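You operate a simulated robot arm through the tools that you are given. There is no shell and no other tool. Be economical: measure what you need, move in short steps, check, and stop when the job is done.

You run a simulated robot arm. Do the job below in one go: nothing can be reset, and whatever is moved stays where it is left.

TASK
Set up the leak tester with the 0.25 mA block from the console drawer.
Fine: clamp the block in the block dock, trim the check display to the block's value, close the drawer. Set down upright: what you pick out.

The check looks at the end state, three seconds after you hand in, the way a careful person would. Anything else that was tipped, shoved, dropped, spilled or broken makes it a failure.

THE ROBOT
A 6-joint arm with a two-finger gripper, on a carriage that runs on a rail from [-1.17, -0.012] to [1.17, 0.012] (x, y) and turns from -221 to 111 degrees about z. Base frame: it is fixed where the carriage stands at the start and does not move with it; the origin is on the floor, on the carriage's upright axis, x ahead of it, y to its left, z up; the surface under the hand at the start is at about z = 0.8. Readings come in m, degrees, newtons and seconds.
With the tool pointing down near the work surface it reaches from about 0.2 to 0.94 m from the robot's upright axis, wherever it stands. Its first joint turns from -166.0 to 166.0 degrees. Places, roughly: M7 breaker [0.7, -0.5, 0.9]; M7 plan key [1, -0.7, 1]; N5 breaker [0.5, -0.5, 0.9]; N5 plan key [1, -0.6, 1]; W2 breaker [0.6, -0.5, 0.9]; W2 plan key [1, -0.6, 1]; X9 breaker [0.5, -0.5, 0.9]; X9 plan key [1, -0.5, 1]; Y5 breaker [0.4, -0.5, 0.9]; Y5 plan key [1, -0.5, 1]; blue link key [0.4, -0.8, 1]; check display [0.2, -0.7, 0.9]; clear key [1, -0.4, 0.9]; console drawer [0.4, -0.5, 0.7]; console switch [0.5, -0.7, 1]; dock lever [0.2, -0.7, 1]. Payload 2.54 kg.
Tool frame: the origin (TCP) lies between the finger pads and is the grasp point; the fingertips stand 0.023 m ahead of it; z points along the fingers, y is the line along which they close. Largest opening 0.126 m; the body of the gripper starts 0.082 m behind the TCP.
Orientation is that of the tool frame in the base frame, as a unit quaternion [x, y, z, w]. With the fingers straight down and closing along the base's y, the tool's x points along the base's -x, its y along +y and its z along -z.

THE INTERFACE
- The arm moves only by the tool arm_command. Its argument "series" is a list of rows, each a list of 7 numbers: the shift along the base's x, y, z in m, then the turn, a rotation vector about the base's x, y, z in degrees, then the closure, from 0 (fully open) to 1 (shut). In form: [[tx, ty, tz, wx, wy, wz, fingers], ...]. A call has 1 to 8 rows; each row shifts and turns the commanded pose from where the row before left it. Rows are played at 5 a second. More than 0.05 m and 8.6 degrees between two rows, or a gripper value outside its range, and nothing of the call is played. Where a pose cannot be reached the arm comes as near as it can. A force on the tool above 40 N (or 10 N above the force at the start of the call, whichever is more), or a blocked arm, ends the call early, and 0.2 s more pass. Each finger halts on what it meets, pressing with about 22 N; the grip force reading is that of the motor and also rises with nothing between the fingers. The clock runs only during rows and for 0.2 s after the last one: add rows that do not move to give the fingers time. It gives the time, the measured TCP pose, the force on the tool (base axes), the opening and the grip force at its end, in the units of the frame above (readings bear some noise), with the torque about the TCP (base axes, N m) and any sound that the robot's microphone picked up.
- Cameras (640 x 400 px; columns grow to the right, rows downward): "scene" is now at [0.0176, 0.1173, 1.2979]; the picture's right is [-0.91, -0.41, 0.00], its down [-0.14, 0.31, -0.94] and it looks along [0.38, -0.86, -0.34] (base axes); focal length 220 px, centre (320, 200). "wrist" rides on the gripper at [0.082, 0.014, -0.122] in the tool frame; the picture's right is [-0.17, 0.99, 0.00], its down [-0.79, -0.13, -0.60] and it looks along [-0.59, -0.10, 0.80] (tool axes); focal length 243 px, centre (320, 200). There is no depth. A picture from a camera that has moved, and an enlarged one, comes with that camera's place and axes in the base frame and with its lens.
- snapshot(camera): a new picture of that camera. No time passes.
- move_column(by): slides the trunk up (or, below 0, down) by that many m; the arm and the scene camera ride with it, the base frame stays. It gives what a move gives, with no picture.
- steer(legs): drives the robot by 1 to 6 legs, each [ahead, left, turn to the left] in m, m and degrees, along the robot's own axes; the way and the turn of a leg run together, so that a leg with both is an arc; at most 1.5 m and 180 degrees a leg. The arm and the cameras ride along, it lands a little off, and it stops where it bumps. It keeps to its track: a leg is cut to what the track allows. It gives what a move gives.
- aim_head(pan, tilt): turns the head with the scene camera to pan (to the left, within 120 degrees either way) and tilt (down, from -29 to 69), counted from straight ahead of the robot. It gives what a move gives.
- close_up(camera, box): a new picture of the part [left, top, right, bottom] of that camera's present view, enlarged. No time passes.
- sign_off(): hands the job in; it is judged then, once.

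Go step by step. Nothing tells you exact positions but the pictures and the camera data: compare them with the known pose of the tool, close in by small moves and look again before you grip or let go. The budget is 120 turns and 90 pictures, counting those below and the enlarged ones. Unless the task says otherwise, let go and move clear before handing in, and close with one line.

The tools are called after "Request:" as name(argument=value, ...) on one line, values as JSON. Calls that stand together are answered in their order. arm_command: Moves the arm, as the interface text tells. Its arguments: {"type":"object","properties":{"series":{"type":"array","items":{"type":"array","items":{"type":"number"}}}},"required":["series"]} The other tools are called the same way: move_column (by) slides the trunk up or down; steer (legs) drives the base; aim_head (pan, tilt) turns the head that bears the scene camera; snapshot (camera) takes a picture; close_up (camera, box) takes an enlarged picture of a part of a camera's view; sign_off () hands the job in.

At the start:

```text
time_s: 0.0
eef_pos: [0.1931, -0.4544, 1.2588]
tool_rot: [0.0, 1.0, -0.001, 0.0]
force: [0.4, 0.2, 0.6]
ft_torque: [-0.01, 0.01, -0.01]
finger_gap: 0.1259
grip_force: 0.1
trunk travel left (down, up): [-0.075, 0.415]
robot x, y, heading: [-0.0037, 0.0008, 0.0]
head pan, tilt: [-65.9, 19.9]
```

scene: 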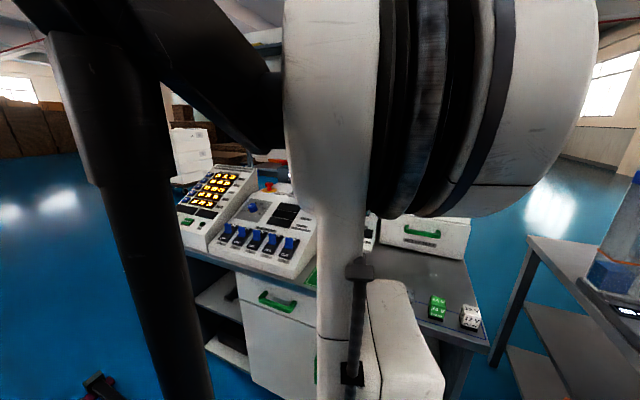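
wrist: 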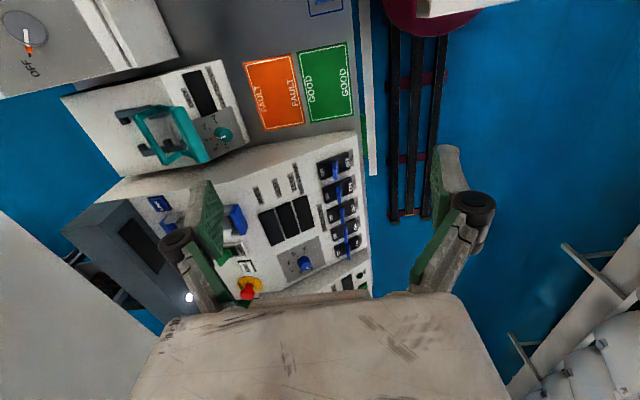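

The dock, with its teal lever, knob and display, is at the upper left of the wrist view, and the console is below it. I'll take closer looks at these and at the drawer.

Request:
close_up(camera="wrist", box=[50, 40, 290, 190])

Request:
close_up(camera="scene", box=[170, 150, 500, 360])

```text
2.67 times, centred on (170, 115) of wrist
camera zoom: at [0.1104, -0.4425, 1.3827], right [0.17, 0.99, 0.0], down [0.79, -0.13, 0.6], along [0.59, -0.1, -0.8], focal length 647 px, centre (720, 427)
```

zoom: 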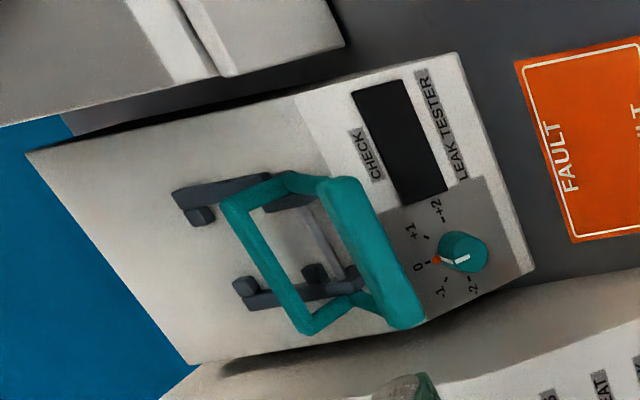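

```text
1.90 times, centred on (335, 255) of scene
camera zoom: at [0.0176, 0.1173, 1.2979], right [-0.91, -0.41, 0.0], down [-0.14, 0.31, -0.94], along [0.38, -0.86, -0.34], focal length 420 px, centre (291, 95)
```

zoom: 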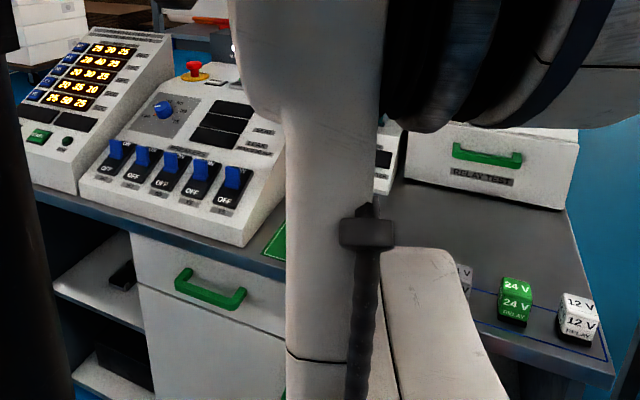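

The drawer handle is a green bar on the console front, near x≈0.44, y≈-0.43, z≈0.63. I'll back the hand off, tilt the fingers toward -y and look at it.

Request:
arm_command(series=[[0.02, 0.025, -0.03, -8, 0, 0, 0], [0.02, 0.025, -0.03, -8, 0, 0, 0], [0.02, 0.025, -0.03, -8, 0, 0, 0], [0.02, 0.025, -0.03, -8, 0, 0, 0], [0.02, 0.025, -0.03, -8, 0, 0, 0], [0.02, 0.025, -0.03, -8, 0, 0, 0], [0.02, 0.025, -0.03, -8, 0, 0, 0], [0.02, 0.025, -0.03, -8, 0, 0, 0]])

Request:
snapshot(camera="wrist")

Request:
snapshot(camera="scene")

```text
time_s: 0.8
eef_pos: [0.3012, -0.4534, 1.191]
tool_rot: [0.001, 0.979, -0.202, 0.001]
force: [-1.1, 0.4, 1.8]
ft_torque: [0.04, -0.05, 0.03]
finger_gap: 0.126
grip_force: 0.0
trunk travel left (down, up): [-0.075, 0.415]
robot x, y, heading: [0.0008, 0.0009, 0.1]
head pan, tilt: [-65.9, 19.9]
stopped in row 4: the arm was blocked; the commanded pose is now the measured one
```

```text
85 pictures are left
camera wrist: at [0.2195, -0.394, 1.2983], right [0.17, 0.91, -0.39], down [0.79, 0.11, 0.6], along [0.59, -0.41, -0.7], focal length 243 px, centre (320, 200)
```

wrist: 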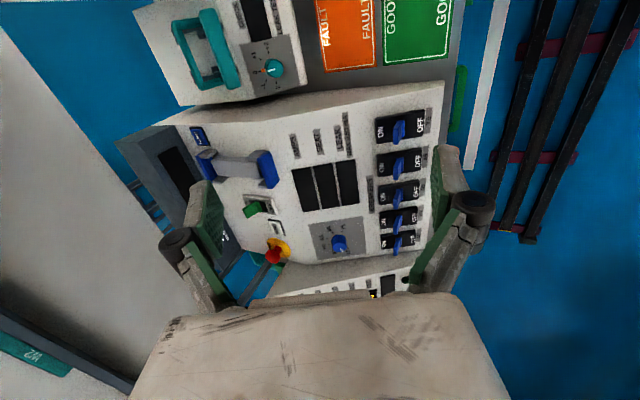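

```text
84 pictures are left
camera scene: at [0.0127, 0.1158, 1.2999], right [-0.93, -0.37, 0.0], down [-0.12, 0.3, -0.95], along [0.35, -0.88, -0.32], focal length 220 px, centre (320, 200)
```

scene: 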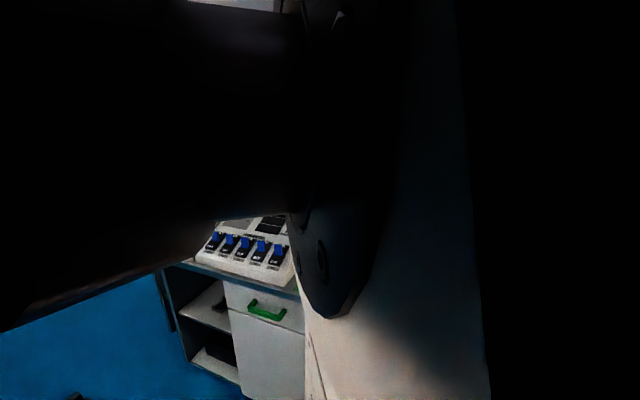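

The arm blocked itself because it was folded too close to its base. I'll drive back along the rail for more room and then extend.

Request:
steer(legs=[[-0.25, 0, 0]])

Request:
arm_command(series=[[0.045, 0, 0, 0, 0, 0, 0], [0.045, 0, 0, 0, 0, 0, 0], [0.045, 0, 0, 0, 0, 0, 0], [0.045, 0, 0, 0, 0, 0, 0], [0.045, 0, 0, 0, 0, 0, 0], [0.045, 0, 0, 0, 0, 0, 0]])

Request:
snapshot(camera="scene")

```text
time_s: 2.6
eef_pos: [0.0547, -0.4552, 1.1901]
tool_rot: [0.0, 0.979, -0.203, 0.0]
force: [0.5, 0.7, 0.6]
ft_torque: [0.01, 0.04, 0.0]
finger_gap: 0.1261
grip_force: 0.1
trunk travel left (down, up): [-0.075, 0.415]
robot x, y, heading: [-0.2488, -0.001, 0.0]
head pan, tilt: [-65.9, 19.9]
```

```text
time_s: 4.0
eef_pos: [0.324, -0.4568, 1.1902]
tool_rot: [0.001, 0.979, -0.202, 0.0]
force: [-0.9, -0.4, 0.7]
ft_torque: [-0.02, -0.07, 0.04]
finger_gap: 0.1258
grip_force: 0.1
trunk travel left (down, up): [-0.075, 0.415]
robot x, y, heading: [-0.2483, -0.0044, -0.2]
head pan, tilt: [-65.9, 19.9]
```

```text
83 pictures are left
camera scene: at [-0.2311, 0.1151, 1.2978], right [-0.91, -0.41, 0.0], down [-0.14, 0.31, -0.94], along [0.39, -0.86, -0.34], focal length 220 px, centre (320, 200)
```

scene: 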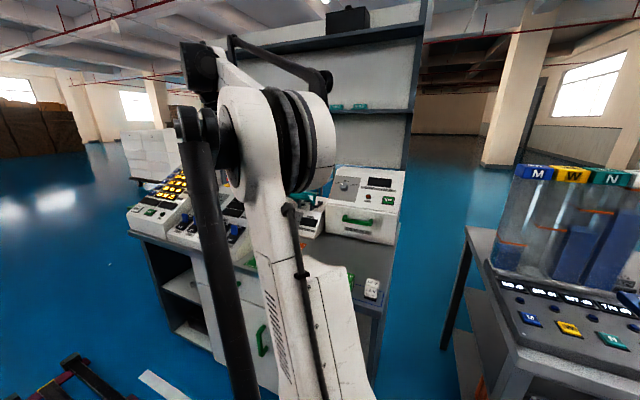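

The arm is free now. I'll tilt the fingers to horizontal while bringing the hand out to the front of the console.

Request:
arm_command(series=[[0.01, 0.025, -0.03, -8, 0, 0, 0], [0.01, 0.025, -0.03, -8, 0, 0, 0], [0.01, 0.025, -0.03, -8, 0, 0, 0], [0.01, 0.025, -0.03, -8, 0, 0, 0], [0.01, 0.025, -0.03, -8, 0, 0, 0], [0.01, 0.025, -0.03, -8, 0, 0, 0], [0.01, 0.025, -0.03, -8, 0, 0, 0], [0.01, 0.02, -0.03, -8, 0, 0, 0]])

Request:
snapshot(camera="wrist")

```text
time_s: 5.8
eef_pos: [0.4031, -0.2599, 0.9493]
tool_rot: [0.002, 0.723, -0.691, 0.001]
force: [-1.4, -0.5, 0.0]
ft_torque: [0.02, -0.01, 0.11]
finger_gap: 0.1262
grip_force: 0.0
trunk travel left (down, up): [-0.075, 0.415]
robot x, y, heading: [-0.2483, -0.0044, 0.0]
head pan, tilt: [-65.9, 19.9]
```

```text
82 pictures are left
camera wrist: at [0.3211, -0.1391, 0.9431], right [0.17, 0.04, -0.98], down [0.79, 0.59, 0.16], along [0.59, -0.81, 0.06], focal length 243 px, centre (320, 200)
```

wrist: 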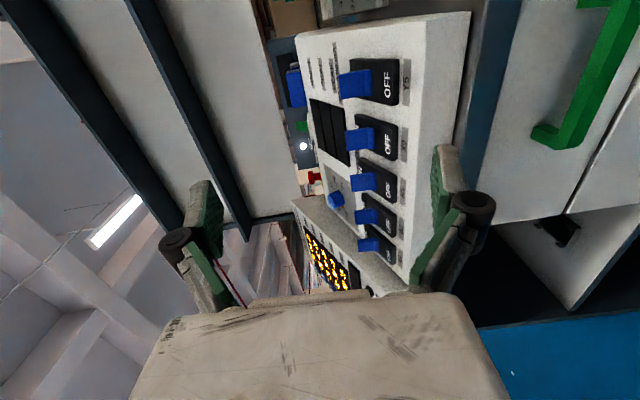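

Triangulation puts the handle bar from x≈0.34 to 0.466, at y≈-0.39 and z≈0.688. I'll lower the hand to that height and look again.

Request:
arm_command(series=[[0, 0, -0.045, -2, 0, 0, 0], [0, 0, -0.045, 0, 0, 0, 0], [0, 0, -0.045, 0, 0, 0, 0], [0, 0, -0.045, 0, 0, 0, 0], [0, 0, -0.045, 0, 0, 0, 0], [0, 0, -0.036, 0, 0, 0, 0], [0, 0, 0, 0, 0, 0, 0]])

Request:
snapshot(camera="wrist")

```text
time_s: 7.5
eef_pos: [0.4048, -0.2594, 0.6893]
tool_rot: [0.001, 0.711, -0.703, -0.001]
force: [0.1, 0.2, -0.6]
ft_torque: [-0.01, -0.01, 0.03]
finger_gap: 0.1259
grip_force: 0.1
trunk travel left (down, up): [-0.075, 0.415]
robot x, y, heading: [-0.2468, -0.0018, 0.1]
head pan, tilt: [-65.9, 19.9]
```

```text
81 pictures are left
camera wrist: at [0.3228, -0.1392, 0.678], right [0.17, 0.01, -0.99], down [0.79, 0.59, 0.14], along [0.59, -0.8, 0.09], focal length 243 px, centre (320, 200)
```

wrist: 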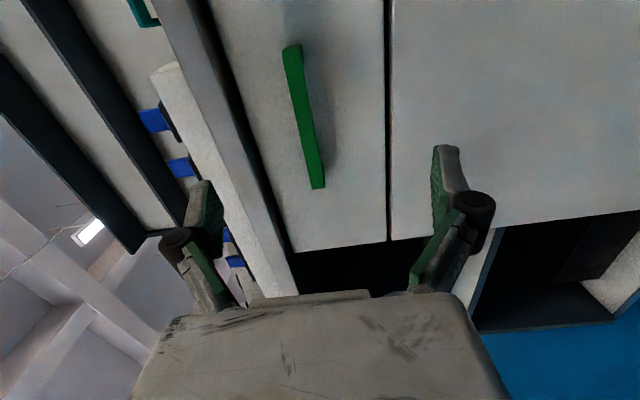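

The handle sits at z≈0.703 with its centre at x≈0.41. I'll partly close the fingers, align, and advance.

Request:
arm_command(series=[[0.004, 0, 0.014, 0, 0, 0, 0.55], [0, -0.03, 0, 0, 0, 0, 0.55], [0, -0.03, 0, 0, 0, 0, 0.55], [0, -0.025, 0, 0, 0, 0, 0.55], [0, 0, 0, 0, 0, 0, 0.55]])

Request:
snapshot(camera="wrist")

```text
time_s: 8.7
eef_pos: [0.4085, -0.346, 0.7033]
tool_rot: [0.002, 0.712, -0.702, 0.0]
force: [0.0, 0.2, -1.1]
ft_torque: [-0.02, -0.03, 0.0]
finger_gap: 0.0565
grip_force: 0.0
trunk travel left (down, up): [-0.075, 0.415]
robot x, y, heading: [-0.2462, -0.0024, -0.1]
head pan, tilt: [-65.9, 19.9]
```

```text
80 pictures are left
camera wrist: at [0.3266, -0.2254, 0.6927], right [0.17, 0.01, -0.99], down [0.79, 0.59, 0.14], along [0.59, -0.8, 0.09], focal length 243 px, centre (320, 200)
```

wrist: 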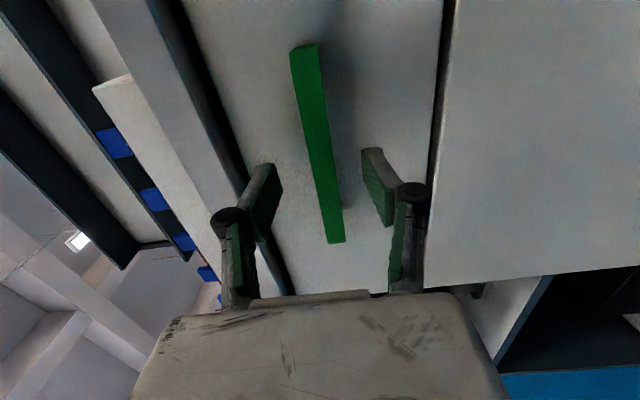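

The bar front is at about y≈-0.352, right at the TCP. I'll advance a little and close on it.

Request:
arm_command(series=[[0, -0.01, -0.001, 0, 0, 0, 0.55], [0, 0, 0, 0, 0, 0, 0.9], [0, 0, 0, 0, 0, 0, 1], [0, 0, 0, 0, 0, 0, 1], [0, 0, 0, 0, 0, 0, 1]])

Request:
snapshot(camera="wrist")

```text
time_s: 9.8
eef_pos: [0.4077, -0.3567, 0.6999]
tool_rot: [0.003, 0.713, -0.701, -0.001]
force: [-10.1, 1.4, -36.7]
ft_torque: [0.3, -0.04, 0.07]
finger_gap: 0.0064
grip_force: 34.8
trunk travel left (down, up): [-0.075, 0.415]
robot x, y, heading: [-0.2453, -0.0055, -0.0]
head pan, tilt: [-65.9, 19.9]
```

```text
79 pictures are left
camera wrist: at [0.3267, -0.2358, 0.6895], right [0.17, 0.02, -0.99], down [0.79, 0.59, 0.14], along [0.59, -0.8, 0.09], focal length 243 px, centre (320, 200)
```

wrist: 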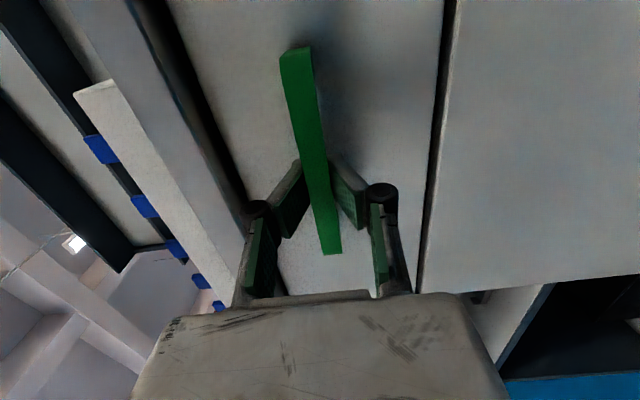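

The bar is gripped, with some downward preload. I'll ease that off and start pulling the drawer out.

Request:
arm_command(series=[[0, 0, -0.003, 0, 0, 0, 1], [0, 0.015, 0, 0, 0, 0, 1], [0, 0.02, 0, 0, 0, 0, 1], [0, 0.02, 0, 0, 0, 0, 1], [0, 0.02, 0, 0, 0, 0, 1], [0, 0, 0, 0, 0, 0, 1]])

Request:
snapshot(camera="wrist")

```text
time_s: 11.2
eef_pos: [0.4074, -0.2802, 0.7005]
tool_rot: [0.0, 0.712, -0.703, 0.001]
force: [-12.2, -0.1, 2.7]
ft_torque: [-0.04, 0.19, 0.28]
finger_gap: 0.0063
grip_force: 34.5
trunk travel left (down, up): [-0.075, 0.415]
robot x, y, heading: [-0.2501, -0.0064, 0.2]
head pan, tilt: [-65.9, 19.9]
```

```text
78 pictures are left
camera wrist: at [0.3258, -0.1596, 0.6887], right [0.17, 0.01, -0.99], down [0.79, 0.6, 0.14], along [0.59, -0.8, 0.09], focal length 243 px, centre (320, 200)
```

wrist: 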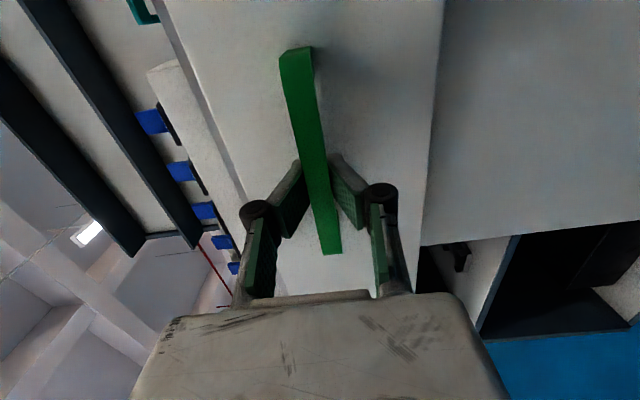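

The drawer is coming out. I'll keep pulling.

Request:
arm_command(series=[[0.003, 0.02, 0, 0, 0, 0, 1], [0, 0.02, 0, 0, 0, 0, 1], [0, 0.02, 0, 0, 0, 0, 1], [0, 0.02, 0, 0, 0, 0, 1], [0, 0.02, 0, 0, 0, 0, 1], [0, 0.02, 0, 0, 0, 0, 1], [0, 0, 0, 0, 0, 0, 1]])

Request:
snapshot(camera="scene")

```text
time_s: 12.8
eef_pos: [0.4116, -0.1576, 0.7008]
tool_rot: [0.001, 0.711, -0.703, 0.001]
force: [-17.8, 0.1, 12.6]
ft_torque: [-0.04, 0.14, 0.15]
finger_gap: 0.006
grip_force: 32.0
trunk travel left (down, up): [-0.075, 0.415]
robot x, y, heading: [-0.2483, -0.0015, 0.5]
head pan, tilt: [-65.9, 19.9]
```

```text
77 pictures are left
camera scene: at [-0.2319, 0.115, 1.298], right [-0.91, -0.41, 0.0], down [-0.14, 0.31, -0.94], along [0.39, -0.86, -0.34], focal length 220 px, centre (320, 200)
```

scene: 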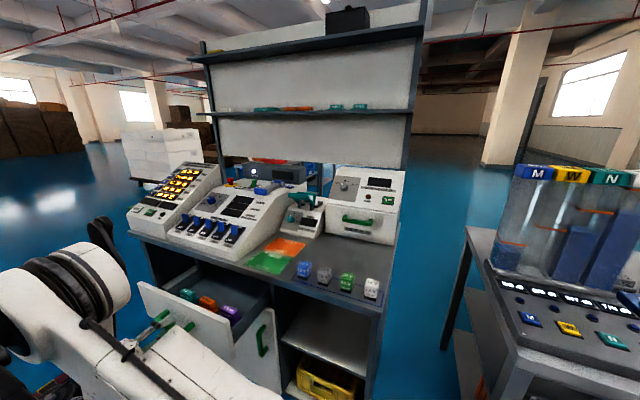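

The drawer is about 0.2 m open and I can see coloured blocks inside. I'll zoom in on the drawer and the dock.

Request:
close_up(camera="scene", box=[150, 270, 280, 350])

Request:
close_up(camera="scene", box=[180, 140, 400, 300])

```text
4.92 times, centred on (215, 310) of scene
camera zoom: at [-0.2319, 0.115, 1.298], right [-0.91, -0.41, 0.0], down [-0.14, 0.31, -0.94], along [0.39, -0.86, -0.34], focal length 1086 px, centre (837, -342)
```

zoom: 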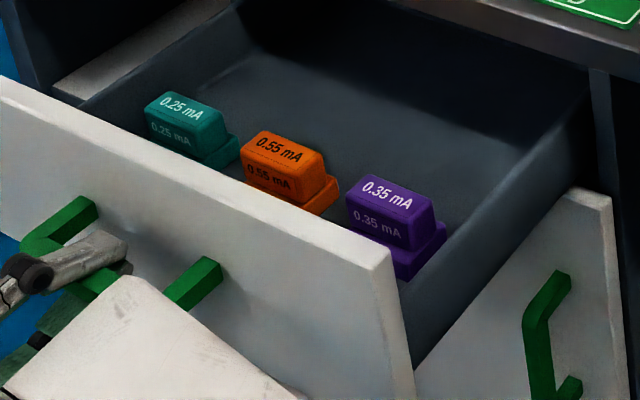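

```text
2.50 times, centred on (290, 220) of scene
camera zoom: at [-0.2319, 0.115, 1.298], right [-0.91, -0.41, 0.0], down [-0.14, 0.31, -0.94], along [0.39, -0.86, -0.34], focal length 551 px, centre (395, 150)
```

zoom: 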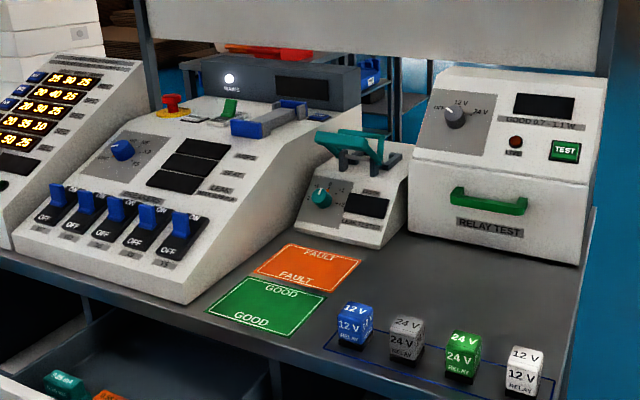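

The 0.25 mA block is the teal one at the +x end of the drawer, and the dock lever looks raised. I'll release the handle, back off and lift clear.

Request:
arm_command(series=[[-0.003, 0, 0, 0, 0, 0, 0.7], [0, 0, 0, 0, 0, 0, 0.55], [0, 0, 0, 0, 0, 0, 0.55], [0, 0.03, 0, 0, 0, 0, 0.55], [0, 0.03, 0, 0, 0, 0, 0.55], [0, 0.01, 0.03, 0, 0, 0, 0.5], [0, 0, 0.045, 0, 0, 0, 0.3], [0, 0, 0.045, 0, 0, 0, 0]])

Request:
arm_command(series=[[0, 0, 0.045, 8, 0, 0, 0], [0, 0, 0.045, 8, 0, 0, 0], [0, -0.02, 0.045, 8, 0, 0, 0], [0, -0.02, 0.03, 8, 0, 0, 0], [0, -0.02, 0.03, 8, 0, 0, 0], [0, -0.02, 0.02, 8, 0, 0, 0], [0, -0.02, 0, 8, 0, 0, 0], [0, -0.02, 0, 8, 0, 0, 0]])

Request:
snapshot(camera="wrist")

```text
time_s: 14.7
eef_pos: [0.4085, -0.0888, 0.8196]
tool_rot: [0.002, 0.711, -0.703, 0.0]
force: [-0.7, -0.4, -0.9]
ft_torque: [-0.01, -0.01, -0.04]
finger_gap: 0.1261
grip_force: 0.0
trunk travel left (down, up): [-0.075, 0.415]
robot x, y, heading: [-0.247, -0.0064, 0.1]
head pan, tilt: [-65.9, 19.9]
```

```text
time_s: 16.4
eef_pos: [0.4091, -0.2098, 1.0342]
tool_rot: [0.002, 0.976, -0.219, 0.0]
force: [0.2, 0.7, 1.2]
ft_torque: [-0.03, 0.0, 0.02]
finger_gap: 0.1263
grip_force: 0.0
trunk travel left (down, up): [-0.075, 0.415]
robot x, y, heading: [-0.248, -0.0039, -0.2]
head pan, tilt: [-65.9, 19.9]
```

```text
74 pictures are left
camera wrist: at [0.327, -0.1469, 1.1394], right [0.17, 0.89, -0.42], down [0.79, 0.13, 0.6], along [0.59, -0.43, -0.68], focal length 243 px, centre (320, 200)
```

wrist: 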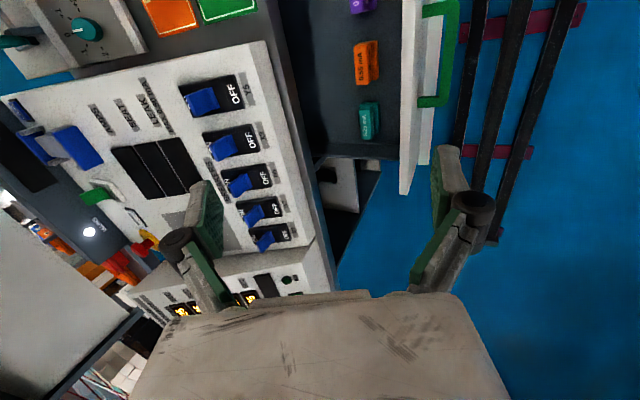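

The teal block is near (0.495, -0.285, 0.69). I'll straighten the tool to point down and hover above the block.

Request:
arm_command(series=[[0.02, -0.025, -0.03, 8.4, 0, 0, 0], [0.02, -0.025, -0.03, 8.4, 0, 0, 0], [0.02, -0.025, -0.03, 8.4, 0, 0, 0], [0, 0, -0.03, 0, 0, 0, 0], [0, 0, -0.03, 0, 0, 0, 0], [0, 0, 0, 0, 0, 0, 0]])

Request:
snapshot(camera="wrist")

```text
time_s: 17.9
eef_pos: [0.4684, -0.2842, 0.8828]
tool_rot: [0.001, 1.0, 0.0, 0.0]
force: [-0.1, 0.3, 0.3]
ft_torque: [0.02, 0.01, 0.05]
finger_gap: 0.126
grip_force: 0.1
trunk travel left (down, up): [-0.075, 0.415]
robot x, y, heading: [-0.2488, -0.0015, 0.2]
head pan, tilt: [-65.9, 19.9]
```

```text
73 pictures are left
camera wrist: at [0.3859, -0.2728, 1.0067], right [0.17, 0.99, 0.0], down [0.79, -0.13, 0.6], along [0.59, -0.1, -0.8], focal length 243 px, centre (320, 200)
```

wrist: 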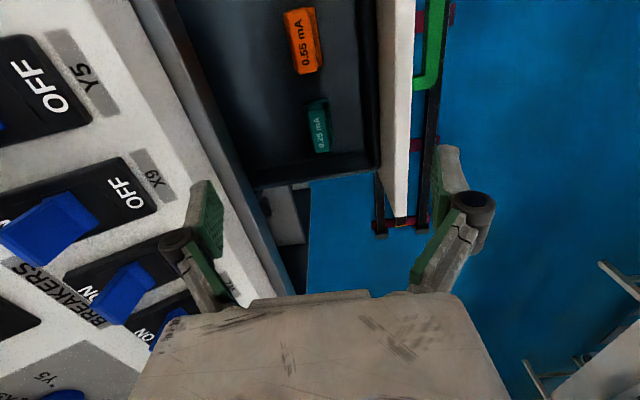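

Request:
close_up(camera="wrist", box=[256, 60, 400, 200])

```text
2.86 times, centred on (328, 130) of wrist
camera zoom: at [0.3859, -0.2728, 1.0067], right [0.17, 0.99, 0.0], down [0.79, -0.13, 0.6], along [0.59, -0.1, -0.8], focal length 693 px, centre (297, 400)
```

zoom: 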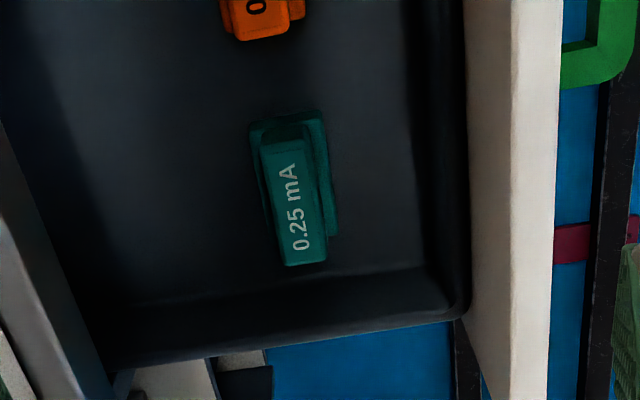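

The block has an upper body about 0.022 wide in y and 0.058 long in x, with a base that protrudes toward -x. I'll narrow the fingers and descend partway to look again.

Request:
arm_command(series=[[0.019, -0.005, -0.04, 0, 0, 0, 0.45], [0.02, -0.005, -0.04, 0, 0, 0, 0.5], [0, 0, -0.03, 0, 0, 0, 0.5], [0, 0, 0, 0, 0, 0, 0.5]])

Request:
snapshot(camera="wrist")

```text
time_s: 18.9
eef_pos: [0.5066, -0.2937, 0.7739]
tool_rot: [0.0, 1.0, -0.001, -0.002]
force: [-0.1, 0.4, 0.7]
ft_torque: [-0.01, 0.06, -0.02]
finger_gap: 0.0631
grip_force: 0.1
trunk travel left (down, up): [-0.075, 0.415]
robot x, y, heading: [-0.2478, -0.002, -0.1]
head pan, tilt: [-65.9, 19.9]
```

```text
71 pictures are left
camera wrist: at [0.4253, -0.2819, 0.8971], right [0.17, 0.99, 0.0], down [0.79, -0.13, 0.6], along [0.59, -0.1, -0.8], focal length 243 px, centre (320, 200)
```

wrist: 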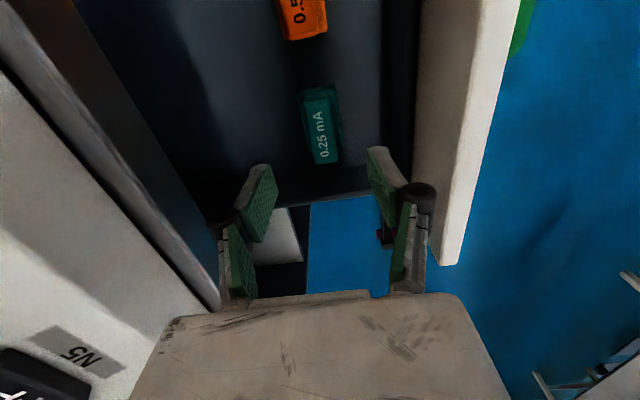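

The block top is about z≈0.674, with its centre near (0.513, -0.296). I'll descend further in steps and check clearance to the drawer front.

Request:
arm_command(series=[[0.005, -0.002, -0.025, 0, 0, 0, 0.5], [0, 0, -0.025, 0, 0, 0, 0.5], [0, 0, -0.02, 0, 0, 0, 0.5], [0, 0, 0, 0, 0, 0, 0.5]])

Request:
snapshot(camera="wrist")

Request:
aim_head(pan=-40, tilt=28)

Request:
snapshot(camera="scene")

```text
time_s: 19.9
eef_pos: [0.5128, -0.2973, 0.7057]
tool_rot: [0.001, 1.0, -0.001, -0.001]
force: [0.1, 0.6, -0.6]
ft_torque: [-0.01, -0.02, 0.03]
finger_gap: 0.063
grip_force: 0.0
trunk travel left (down, up): [-0.075, 0.415]
robot x, y, heading: [-0.2454, -0.0046, 0.2]
head pan, tilt: [-65.9, 19.9]
```

```text
70 pictures are left
camera wrist: at [0.4308, -0.2849, 0.8281], right [0.17, 0.99, 0.0], down [0.79, -0.13, 0.6], along [0.59, -0.1, -0.8], focal length 243 px, centre (320, 200)
```

wrist: 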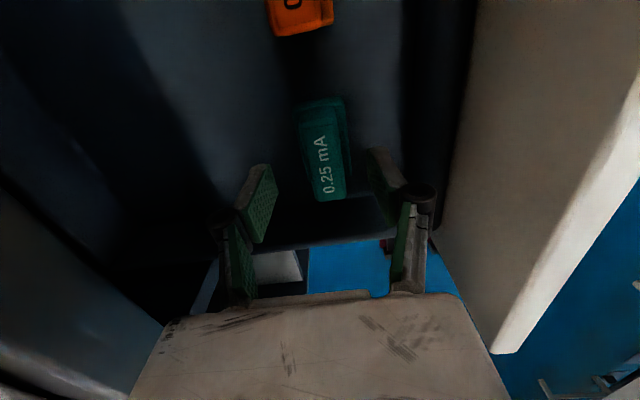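

```text
time_s: 20.8
eef_pos: [0.5116, -0.297, 0.7038]
tool_rot: [0.001, 1.0, -0.001, -0.001]
force: [-0.5, -0.4, -0.7]
ft_torque: [-0.01, 0.01, 0.0]
finger_gap: 0.0627
grip_force: 0.1
trunk travel left (down, up): [-0.075, 0.415]
robot x, y, heading: [-0.2468, -0.0042, 0.0]
head pan, tilt: [-40.0, 28.0]
```

```text
69 pictures are left
camera scene: at [-0.1987, 0.1412, 1.2848], right [-0.64, -0.77, 0.0], down [-0.36, 0.3, -0.88], along [0.68, -0.57, -0.47], focal length 220 px, centre (320, 200)
```

scene: 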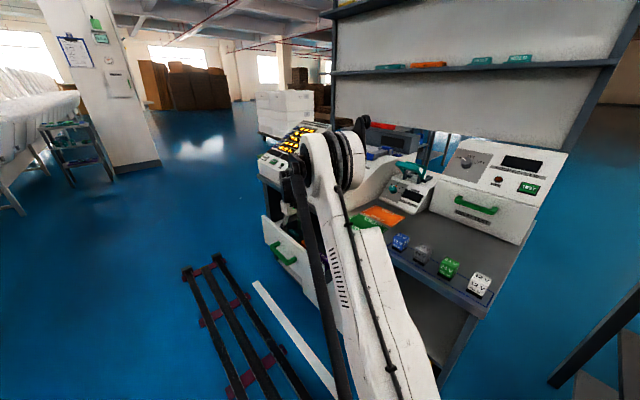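

The clearances look fine, about 0.03 m to the drawer front. I'll lower onto the upper body of the block and close.

Request:
arm_command(series=[[0.001, 0.002, -0.02, 0, 0, 0, 0.5], [0, 0, -0.012, 0, 0, 0, 0.5], [0, 0, 0, 0, 0, 0, 0.7], [0, 0, 0, 0, 0, 0, 0.85], [0, 0, 0, 0, 0, 0, 1], [0, 0, 0, 0, 0, 0, 1], [0, 0, 0, 0, 0, 0, 1]])

Request:
snapshot(camera="wrist")

```text
time_s: 22.4
eef_pos: [0.5133, -0.2966, 0.6729]
tool_rot: [0.001, 1.0, -0.002, 0.0]
force: [-0.1, -0.2, 1.0]
ft_torque: [0.03, -0.02, 0.01]
finger_gap: 0.0386
grip_force: 22.1
trunk travel left (down, up): [-0.075, 0.415]
robot x, y, heading: [-0.2493, 0.002, -0.1]
head pan, tilt: [-40.0, 28.0]
```

```text
68 pictures are left
camera wrist: at [0.432, -0.2834, 0.7954], right [0.17, 0.99, 0.0], down [0.79, -0.13, 0.6], along [0.59, -0.1, -0.8], focal length 243 px, centre (320, 200)
```

wrist: 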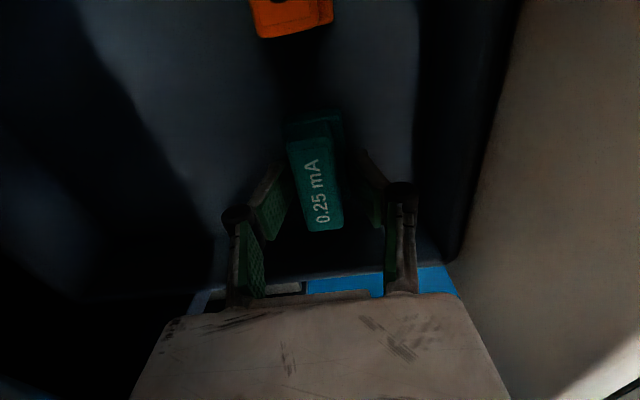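

Request:
close_up(camera="wrist", box=[230, 90, 430, 260])

```text
2.35 times, centred on (330, 175) of wrist
camera zoom: at [0.432, -0.2834, 0.7954], right [0.17, 0.99, 0.0], down [0.79, -0.13, 0.6], along [0.59, -0.1, -0.8], focal length 571 px, centre (296, 259)
```

zoom: 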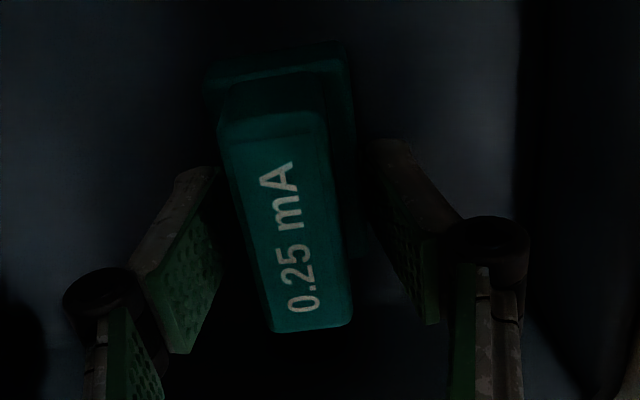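

The gap reads 0.0386, so the tips have probably closed on the wider base. I'll reopen, rise 0.012 and grip the narrower upper body.

Request:
arm_command(series=[[0, 0, 0, 0, 0, 0, 0.5], [0, 0, 0, 0, 0, 0, 0.5], [0.002, 0.002, 0.01, 0, 0, 0, 0.5], [0, 0, 0, 0, 0, 0, 0.7], [0, 0, 0, 0, 0, 0, 0.9], [0, 0, 0, 0, 0, 0, 1], [0, 0, 0, 0, 0, 0, 1], [0, 0, 0, 0, 0, 0, 1]])

Request:
close_up(camera="wrist", box=[230, 90, 430, 260])

```text
time_s: 24.1
eef_pos: [0.515, -0.294, 0.6829]
tool_rot: [0.001, 1.0, -0.001, -0.001]
force: [1.0, 0.3, 3.8]
ft_torque: [-0.11, 0.01, 0.01]
finger_gap: 0.0246
grip_force: 21.8
trunk travel left (down, up): [-0.075, 0.415]
robot x, y, heading: [-0.2477, -0.0008, 0.1]
head pan, tilt: [-40.0, 28.0]
```

```text
2.35 times, centred on (330, 175) of wrist
camera zoom: at [0.4337, -0.2812, 0.8055], right [0.17, 0.99, 0.0], down [0.79, -0.13, 0.6], along [0.59, -0.1, -0.8], focal length 571 px, centre (296, 259)
```

zoom: 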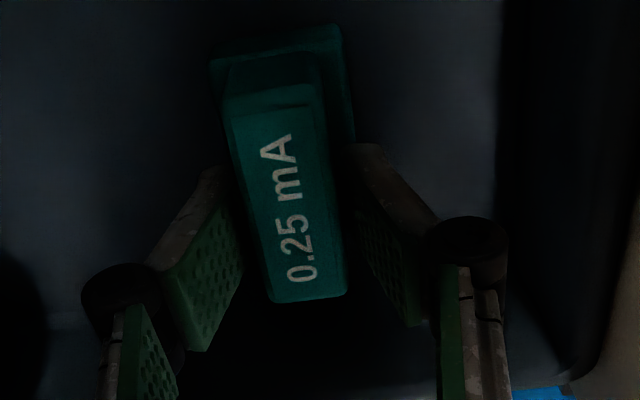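

It's gripping the upper body now, but about 12 mm toward its +x end. I'll regrip at the centre.

Request:
arm_command(series=[[0, 0, 0, 0, 0, 0, 0.65], [0, 0, 0, 0, 0, 0, 0.65], [-0.013, 0, -0.002, 0, 0, 0, 0.65], [0, 0, 0, 0, 0, 0, 0.9], [0, 0, 0, 0, 0, 0, 1], [0, 0, 0, 0, 0, 0, 1], [0, 0, 0, 0, 0, 0, 1]])

Request:
arm_command(series=[[0, 0, 0.03, 0, 0, 0, 1], [0, 0, 0.04, 0, 0, 0, 1], [0, 0, 0.045, 0, 0, 0, 1], [0, 0, 0.045, 0, 0, 0, 1], [0, 0, 0.045, 0, 0, 0, 1], [0, 0, 0.045, 0, 0, 0, 1], [0, 0, 0.045, 0, 0, 0, 1], [0, 0, 0.0, 0, 0, 0, 1]])

Request:
snapshot(camera="wrist")

```text
time_s: 25.8
eef_pos: [0.5032, -0.2937, 0.6812]
tool_rot: [0.002, 1.0, -0.001, -0.001]
force: [0.0, -1.1, 0.9]
ft_torque: [-0.01, -0.03, -0.01]
finger_gap: 0.0247
grip_force: 22.0
trunk travel left (down, up): [-0.075, 0.415]
robot x, y, heading: [-0.2513, -0.0044, -0.1]
head pan, tilt: [-40.0, 28.0]
```

```text
time_s: 27.6
eef_pos: [0.5034, -0.2945, 0.9756]
tool_rot: [0.001, 1.0, -0.001, -0.001]
force: [-0.4, -0.2, -1.3]
ft_torque: [0.01, 0.0, -0.01]
finger_gap: 0.0247
grip_force: 22.1
trunk travel left (down, up): [-0.075, 0.415]
robot x, y, heading: [-0.2486, -0.0022, -0.1]
head pan, tilt: [-40.0, 28.0]
```

```text
65 pictures are left
camera wrist: at [0.4216, -0.2818, 1.0986], right [0.17, 0.99, 0.0], down [0.79, -0.13, 0.6], along [0.59, -0.1, -0.8], focal length 243 px, centre (320, 200)
```

wrist: 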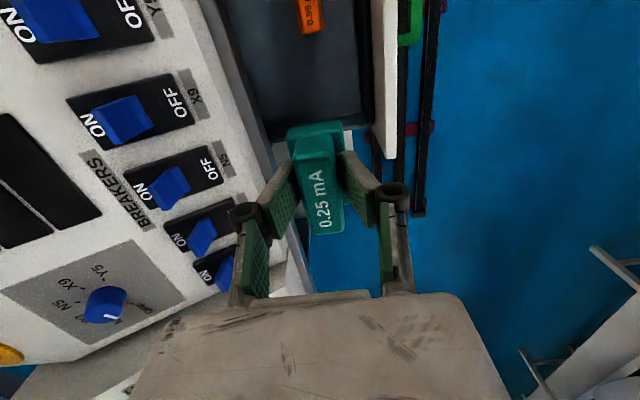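

The block is held well. Next I'll study the dock, by aiming the head back toward it and zooming in.

Request:
aim_head(pan=-62, tilt=24)

Request:
snapshot(camera="scene")

```text
time_s: 28.4
eef_pos: [0.5027, -0.2946, 0.9743]
tool_rot: [0.001, 1.0, -0.001, 0.0]
force: [0.0, 0.0, -1.3]
ft_torque: [0.0, 0.02, 0.01]
finger_gap: 0.0249
grip_force: 21.9
trunk travel left (down, up): [-0.075, 0.415]
robot x, y, heading: [-0.2485, -0.0036, -0.1]
head pan, tilt: [-62.0, 24.0]
```

```text
64 pictures are left
camera scene: at [-0.225, 0.1183, 1.2912], right [-0.88, -0.47, 0.0], down [-0.19, 0.36, -0.91], along [0.43, -0.81, -0.41], focal length 220 px, centre (320, 200)
```

scene: 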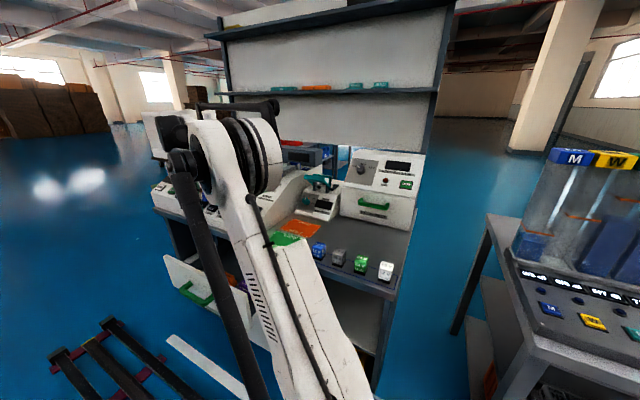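

Request:
close_up(camera="scene", box=[285, 160, 350, 225])

Request:
close_up(camera="wrist", box=[240, 100, 420, 250])

```text
6.15 times, centred on (318, 192) of scene
camera zoom: at [-0.225, 0.1183, 1.2912], right [-0.88, -0.47, 0.0], down [-0.19, 0.36, -0.91], along [0.43, -0.81, -0.41], focal length 1357 px, centre (335, 246)
```

zoom: 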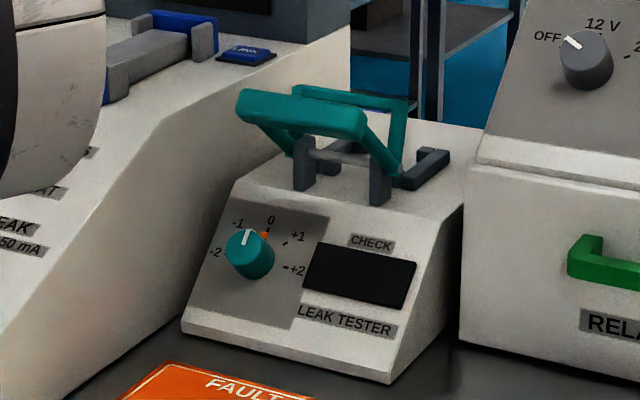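

```text
2.67 times, centred on (330, 175) of wrist
camera zoom: at [0.4217, -0.2818, 1.0981], right [0.17, 0.99, 0.0], down [0.79, -0.13, 0.6], along [0.59, -0.1, -0.8], focal length 647 px, centre (293, 267)
```

zoom: 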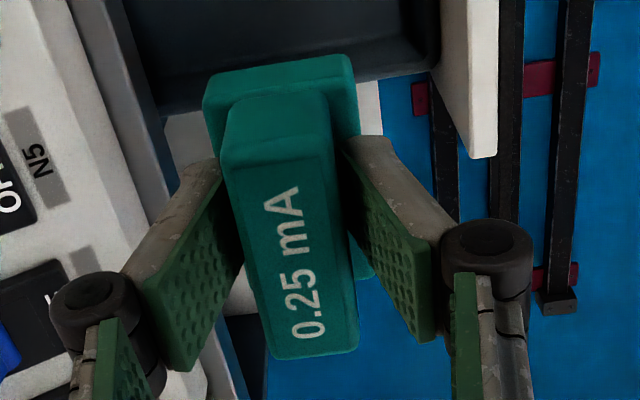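

The dock is a low box with posts, L-brackets and a teal bail on its flat top. I'll carry the block up and over so the wrist camera can look at it closely.

Request:
arm_command(series=[[-0.01, 0, 0.045, 0, 0, 0, 1], [-0.01, 0, 0.045, 0, 0, 0, 1], [-0.02, -0.02, 0.045, 0, 0, 0, 1], [-0.03, -0.04, 0.02, 0, 0, 0, 1], [-0.03, -0.04, 0, 0, 0, 0, 1], [-0.03, -0.04, 0, 0, 0, 0, 1], [-0.03, -0.04, 0, 0, 0, 0, 1], [-0.03, -0.04, 0, 0, 0, 0, 1]])

Request:
arm_command(series=[[-0.03, -0.03, 0, 0, 0, 0, 1], [-0.03, -0.03, 0, 0, 0, 0, 1], [-0.03, -0.03, 0, 0, 0, 0, 1], [-0.03, -0.02, 0, 0, 0, 0, 1], [-0.03, -0.01, 0, 0, 0, 0, 1], [0, 0, 0, 0, 0, 0, 1]])

Request:
snapshot(camera="wrist")

```text
refused: row 3 steps farther than a row can; nothing moved
```

```text
time_s: 29.8
eef_pos: [0.3524, -0.415, 0.9758]
tool_rot: [0.001, 1.0, -0.001, 0.0]
force: [-0.4, 0.7, -1.6]
ft_torque: [0.0, -0.03, -0.01]
finger_gap: 0.0248
grip_force: 22.1
trunk travel left (down, up): [-0.075, 0.415]
robot x, y, heading: [-0.2487, -0.0001, -0.1]
head pan, tilt: [-62.0, 24.0]
```

```text
61 pictures are left
camera wrist: at [0.2712, -0.4016, 1.0979], right [0.17, 0.99, 0.0], down [0.79, -0.13, 0.6], along [0.59, -0.1, -0.8], focal length 243 px, centre (320, 200)
```

wrist: 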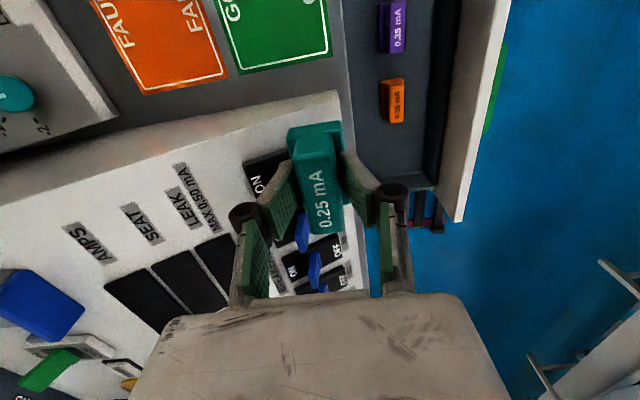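

The first call was refused and the second ran at a lower height, but nothing was touched. I'll go straight up and then over toward the dock.

Request:
arm_command(series=[[0, 0, 0.045, 0, 0, 0, 1], [0, 0, 0.045, 0, 0, 0, 1], [0, 0, 0.045, 0, 0, 0, 1], [0, 0, 0.045, 0, 0, 0, 1], [-0.035, -0.03, 0, 0, 0, 0, 1], [-0.035, -0.03, 0, 0, 0, 0, 1], [-0.035, -0.03, 0, 0, 0, 0, 1], [-0.035, -0.03, 0, 0, 0, 0, 1]])

Request:
snapshot(camera="wrist")

```text
time_s: 31.6
eef_pos: [0.2125, -0.5317, 1.1567]
tool_rot: [0.001, 1.0, -0.001, -0.001]
force: [0.9, 0.2, -1.6]
ft_torque: [-0.06, -0.01, 0.02]
finger_gap: 0.0247
grip_force: 22.2
trunk travel left (down, up): [-0.075, 0.415]
robot x, y, heading: [-0.2477, -0.0036, -0.3]
head pan, tilt: [-62.0, 24.0]
```

```text
60 pictures are left
camera wrist: at [0.1308, -0.5198, 1.2791], right [0.17, 0.99, 0.0], down [0.79, -0.13, 0.6], along [0.59, -0.1, -0.8], focal length 243 px, centre (320, 200)
```

wrist: 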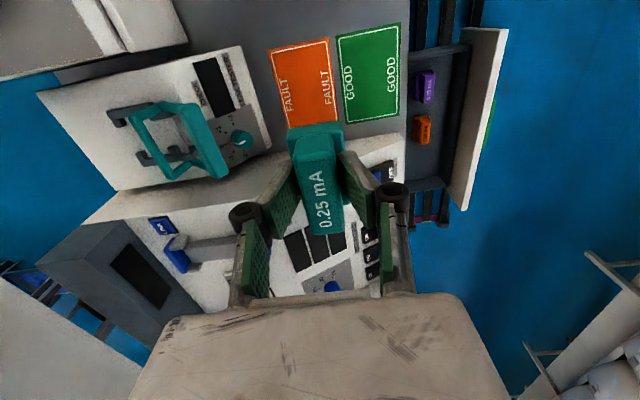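

The dock centre is around (0.23, -0.78). I'll drive ahead 0.15 for reach and move the hand to beside and above the dock.

Request:
steer(legs=[[0.15, 0, 0]])

Request:
arm_command(series=[[-0.035, -0.02, 0, 0, 0, 0, 1], [-0.035, -0.03, 0, 0, 0, 0, 1], [-0.035, -0.03, 0, 0, 0, 0, 1], [-0.035, -0.03, 0, 0, 0, 0, 1], [-0.035, -0.03, 0, 0, 0, 0, 1], [-0.035, -0.03, 0, 0, 0, 0, 1], [0, -0.03, 0, 0, 0, 0, 1]])

Request:
snapshot(camera="wrist")

Request:
snapshot(camera="scene")

```text
time_s: 33.0
eef_pos: [0.3623, -0.5305, 1.1557]
tool_rot: [0.001, 1.0, -0.001, -0.001]
force: [0.0, 0.4, -1.1]
ft_torque: [0.01, -0.04, -0.01]
finger_gap: 0.0244
grip_force: 21.6
trunk travel left (down, up): [-0.075, 0.415]
robot x, y, heading: [-0.0988, -0.0037, 0.3]
head pan, tilt: [-62.0, 24.0]
```

```text
time_s: 34.6
eef_pos: [0.1518, -0.7292, 1.1576]
tool_rot: [0.001, 1.0, 0.0, -0.001]
force: [-0.8, 0.5, -0.5]
ft_torque: [-0.14, -0.03, 0.01]
finger_gap: 0.0248
grip_force: 21.9
trunk travel left (down, up): [-0.075, 0.415]
robot x, y, heading: [-0.0989, -0.002, 0.1]
head pan, tilt: [-62.0, 24.0]
```

```text
59 pictures are left
camera wrist: at [0.0703, -0.7173, 1.2803], right [0.17, 0.99, 0.0], down [0.79, -0.13, 0.6], along [0.59, -0.1, -0.8], focal length 243 px, centre (320, 200)
```

wrist: 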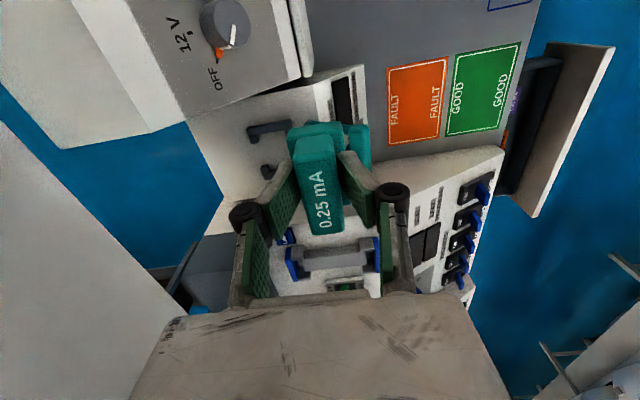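

```text
58 pictures are left
camera scene: at [-0.0751, 0.121, 1.291], right [-0.88, -0.47, 0.0], down [-0.19, 0.36, -0.91], along [0.43, -0.81, -0.41], focal length 220 px, centre (320, 200)
```

scene: 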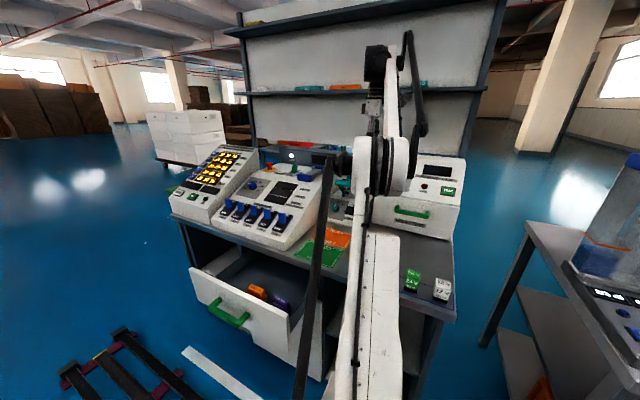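

The held block hides the dock from here. I'll shift +y and a little lower for a clear oblique view.

Request:
arm_command(series=[[0, 0.04, -0.01, 0, 0, 0, 1], [0, 0.04, -0.02, 0, 0, 0, 1], [0.01, 0.04, -0.02, 0, 0, 0, 1], [0, 0, 0, 0, 0, 0, 1]])

Request:
close_up(camera="wrist", box=[60, 60, 320, 240])

```text
time_s: 35.6
eef_pos: [0.1623, -0.6099, 1.1066]
tool_rot: [0.001, 1.0, -0.001, -0.001]
force: [0.4, -0.1, -0.3]
ft_torque: [-0.05, 0.03, 0.04]
finger_gap: 0.0248
grip_force: 21.6
trunk travel left (down, up): [-0.075, 0.415]
robot x, y, heading: [-0.0977, -0.0004, -0.0]
head pan, tilt: [-62.0, 24.0]
```

```text
2.22 times, centred on (190, 150) of wrist
camera zoom: at [0.082, -0.598, 1.2295], right [0.17, 0.99, 0.0], down [0.79, -0.13, 0.6], along [0.59, -0.1, -0.8], focal length 539 px, centre (609, 311)
```

zoom: 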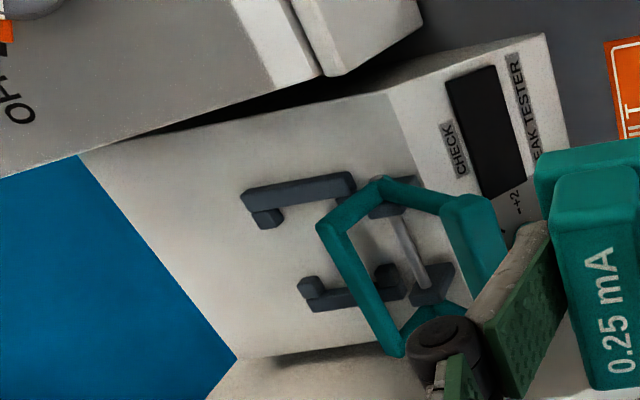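

The dock has two rails with end stops forming a pocket about 0.065 × 0.038, centred near (0.224, -0.804). That matches the block base in its present orientation. Gripped along y, the finger knuckles would hit the raised bail. So I'll set the block upright on a clear table spot near (0.09, -0.61) and regrip it along x.

Request:
arm_command(series=[[-0.035, 0, -0.03, 0, 0, 0, 1], [-0.035, 0, -0.03, 0, 0, 0, 1], [0, 0, -0.045, 0, 0, 0, 1], [0, 0, -0.045, 0, 0, 0, 1], [0, 0, -0.04, 0, 0, 0, 1], [0, 0, 0, 0, 0, 0, 1]])

Request:
snapshot(camera="wrist")

Request:
snapshot(camera="scene")

```text
time_s: 37.0
eef_pos: [0.093, -0.6108, 0.9151]
tool_rot: [0.001, 1.0, -0.001, -0.001]
force: [-0.4, -0.2, -2.2]
ft_torque: [0.02, 0.02, 0.02]
finger_gap: 0.0245
grip_force: 21.9
trunk travel left (down, up): [-0.075, 0.415]
robot x, y, heading: [-0.099, -0.0, -0.2]
head pan, tilt: [-62.0, 24.0]
```

```text
56 pictures are left
camera wrist: at [0.0116, -0.5978, 1.0384], right [0.17, 0.99, 0.0], down [0.79, -0.13, 0.6], along [0.59, -0.1, -0.8], focal length 243 px, centre (320, 200)
```

wrist: 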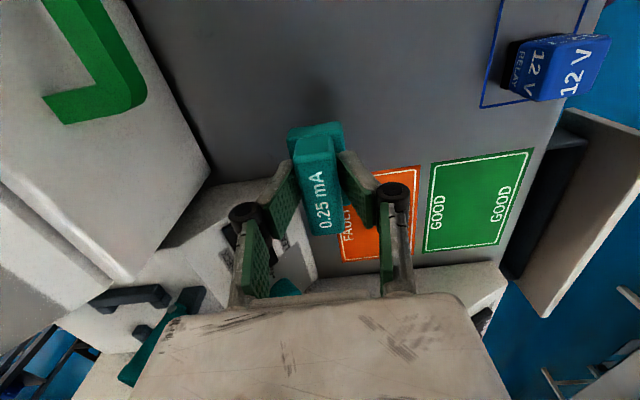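

```text
55 pictures are left
camera scene: at [-0.0748, 0.1196, 1.2912], right [-0.88, -0.47, 0.0], down [-0.19, 0.36, -0.91], along [0.43, -0.81, -0.41], focal length 220 px, centre (320, 200)
```

scene: 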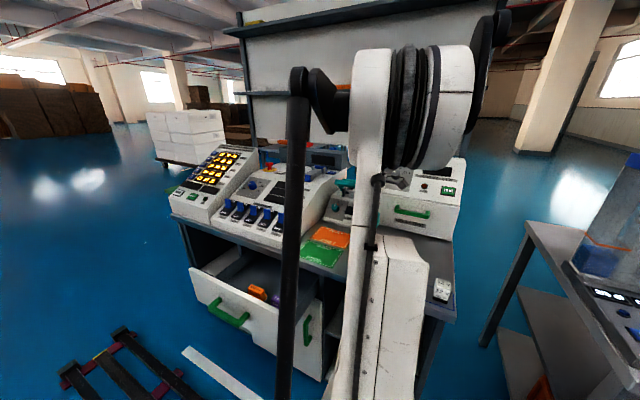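

The spot is clear. I'll lower gently until contact.

Request:
arm_command(series=[[-0.015, 0, -0.02, 0, 0, 0, 1], [0, 0, -0.015, 0, 0, 0, 1], [0, 0, -0.01, 0, 0, 0, 1], [0, 0, -0.005, 0, 0, 0, 1], [0, 0, 0, 0, 0, 0, 1]])

Request:
snapshot(camera="wrist")

```text
time_s: 38.2
eef_pos: [0.0778, -0.6109, 0.8655]
tool_rot: [0.001, 1.0, -0.001, -0.001]
force: [0.5, -0.3, -0.2]
ft_torque: [-0.01, 0.03, -0.03]
finger_gap: 0.0248
grip_force: 22.0
trunk travel left (down, up): [-0.075, 0.415]
robot x, y, heading: [-0.0989, 0.0015, -0.1]
head pan, tilt: [-62.0, 24.0]
```

```text
54 pictures are left
camera wrist: at [-0.0036, -0.5986, 0.9887], right [0.17, 0.99, 0.0], down [0.79, -0.13, 0.6], along [0.59, -0.1, -0.8], focal length 243 px, centre (320, 200)
```

wrist: 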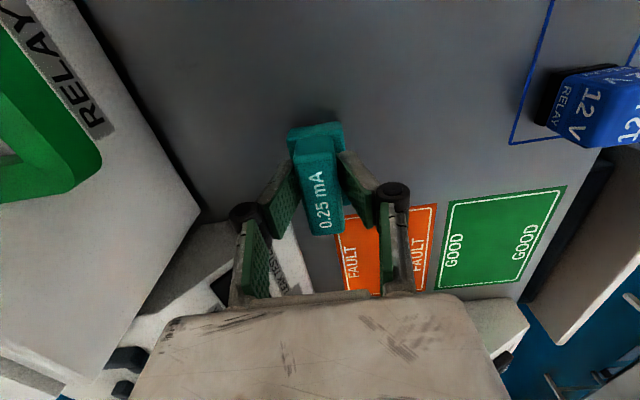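

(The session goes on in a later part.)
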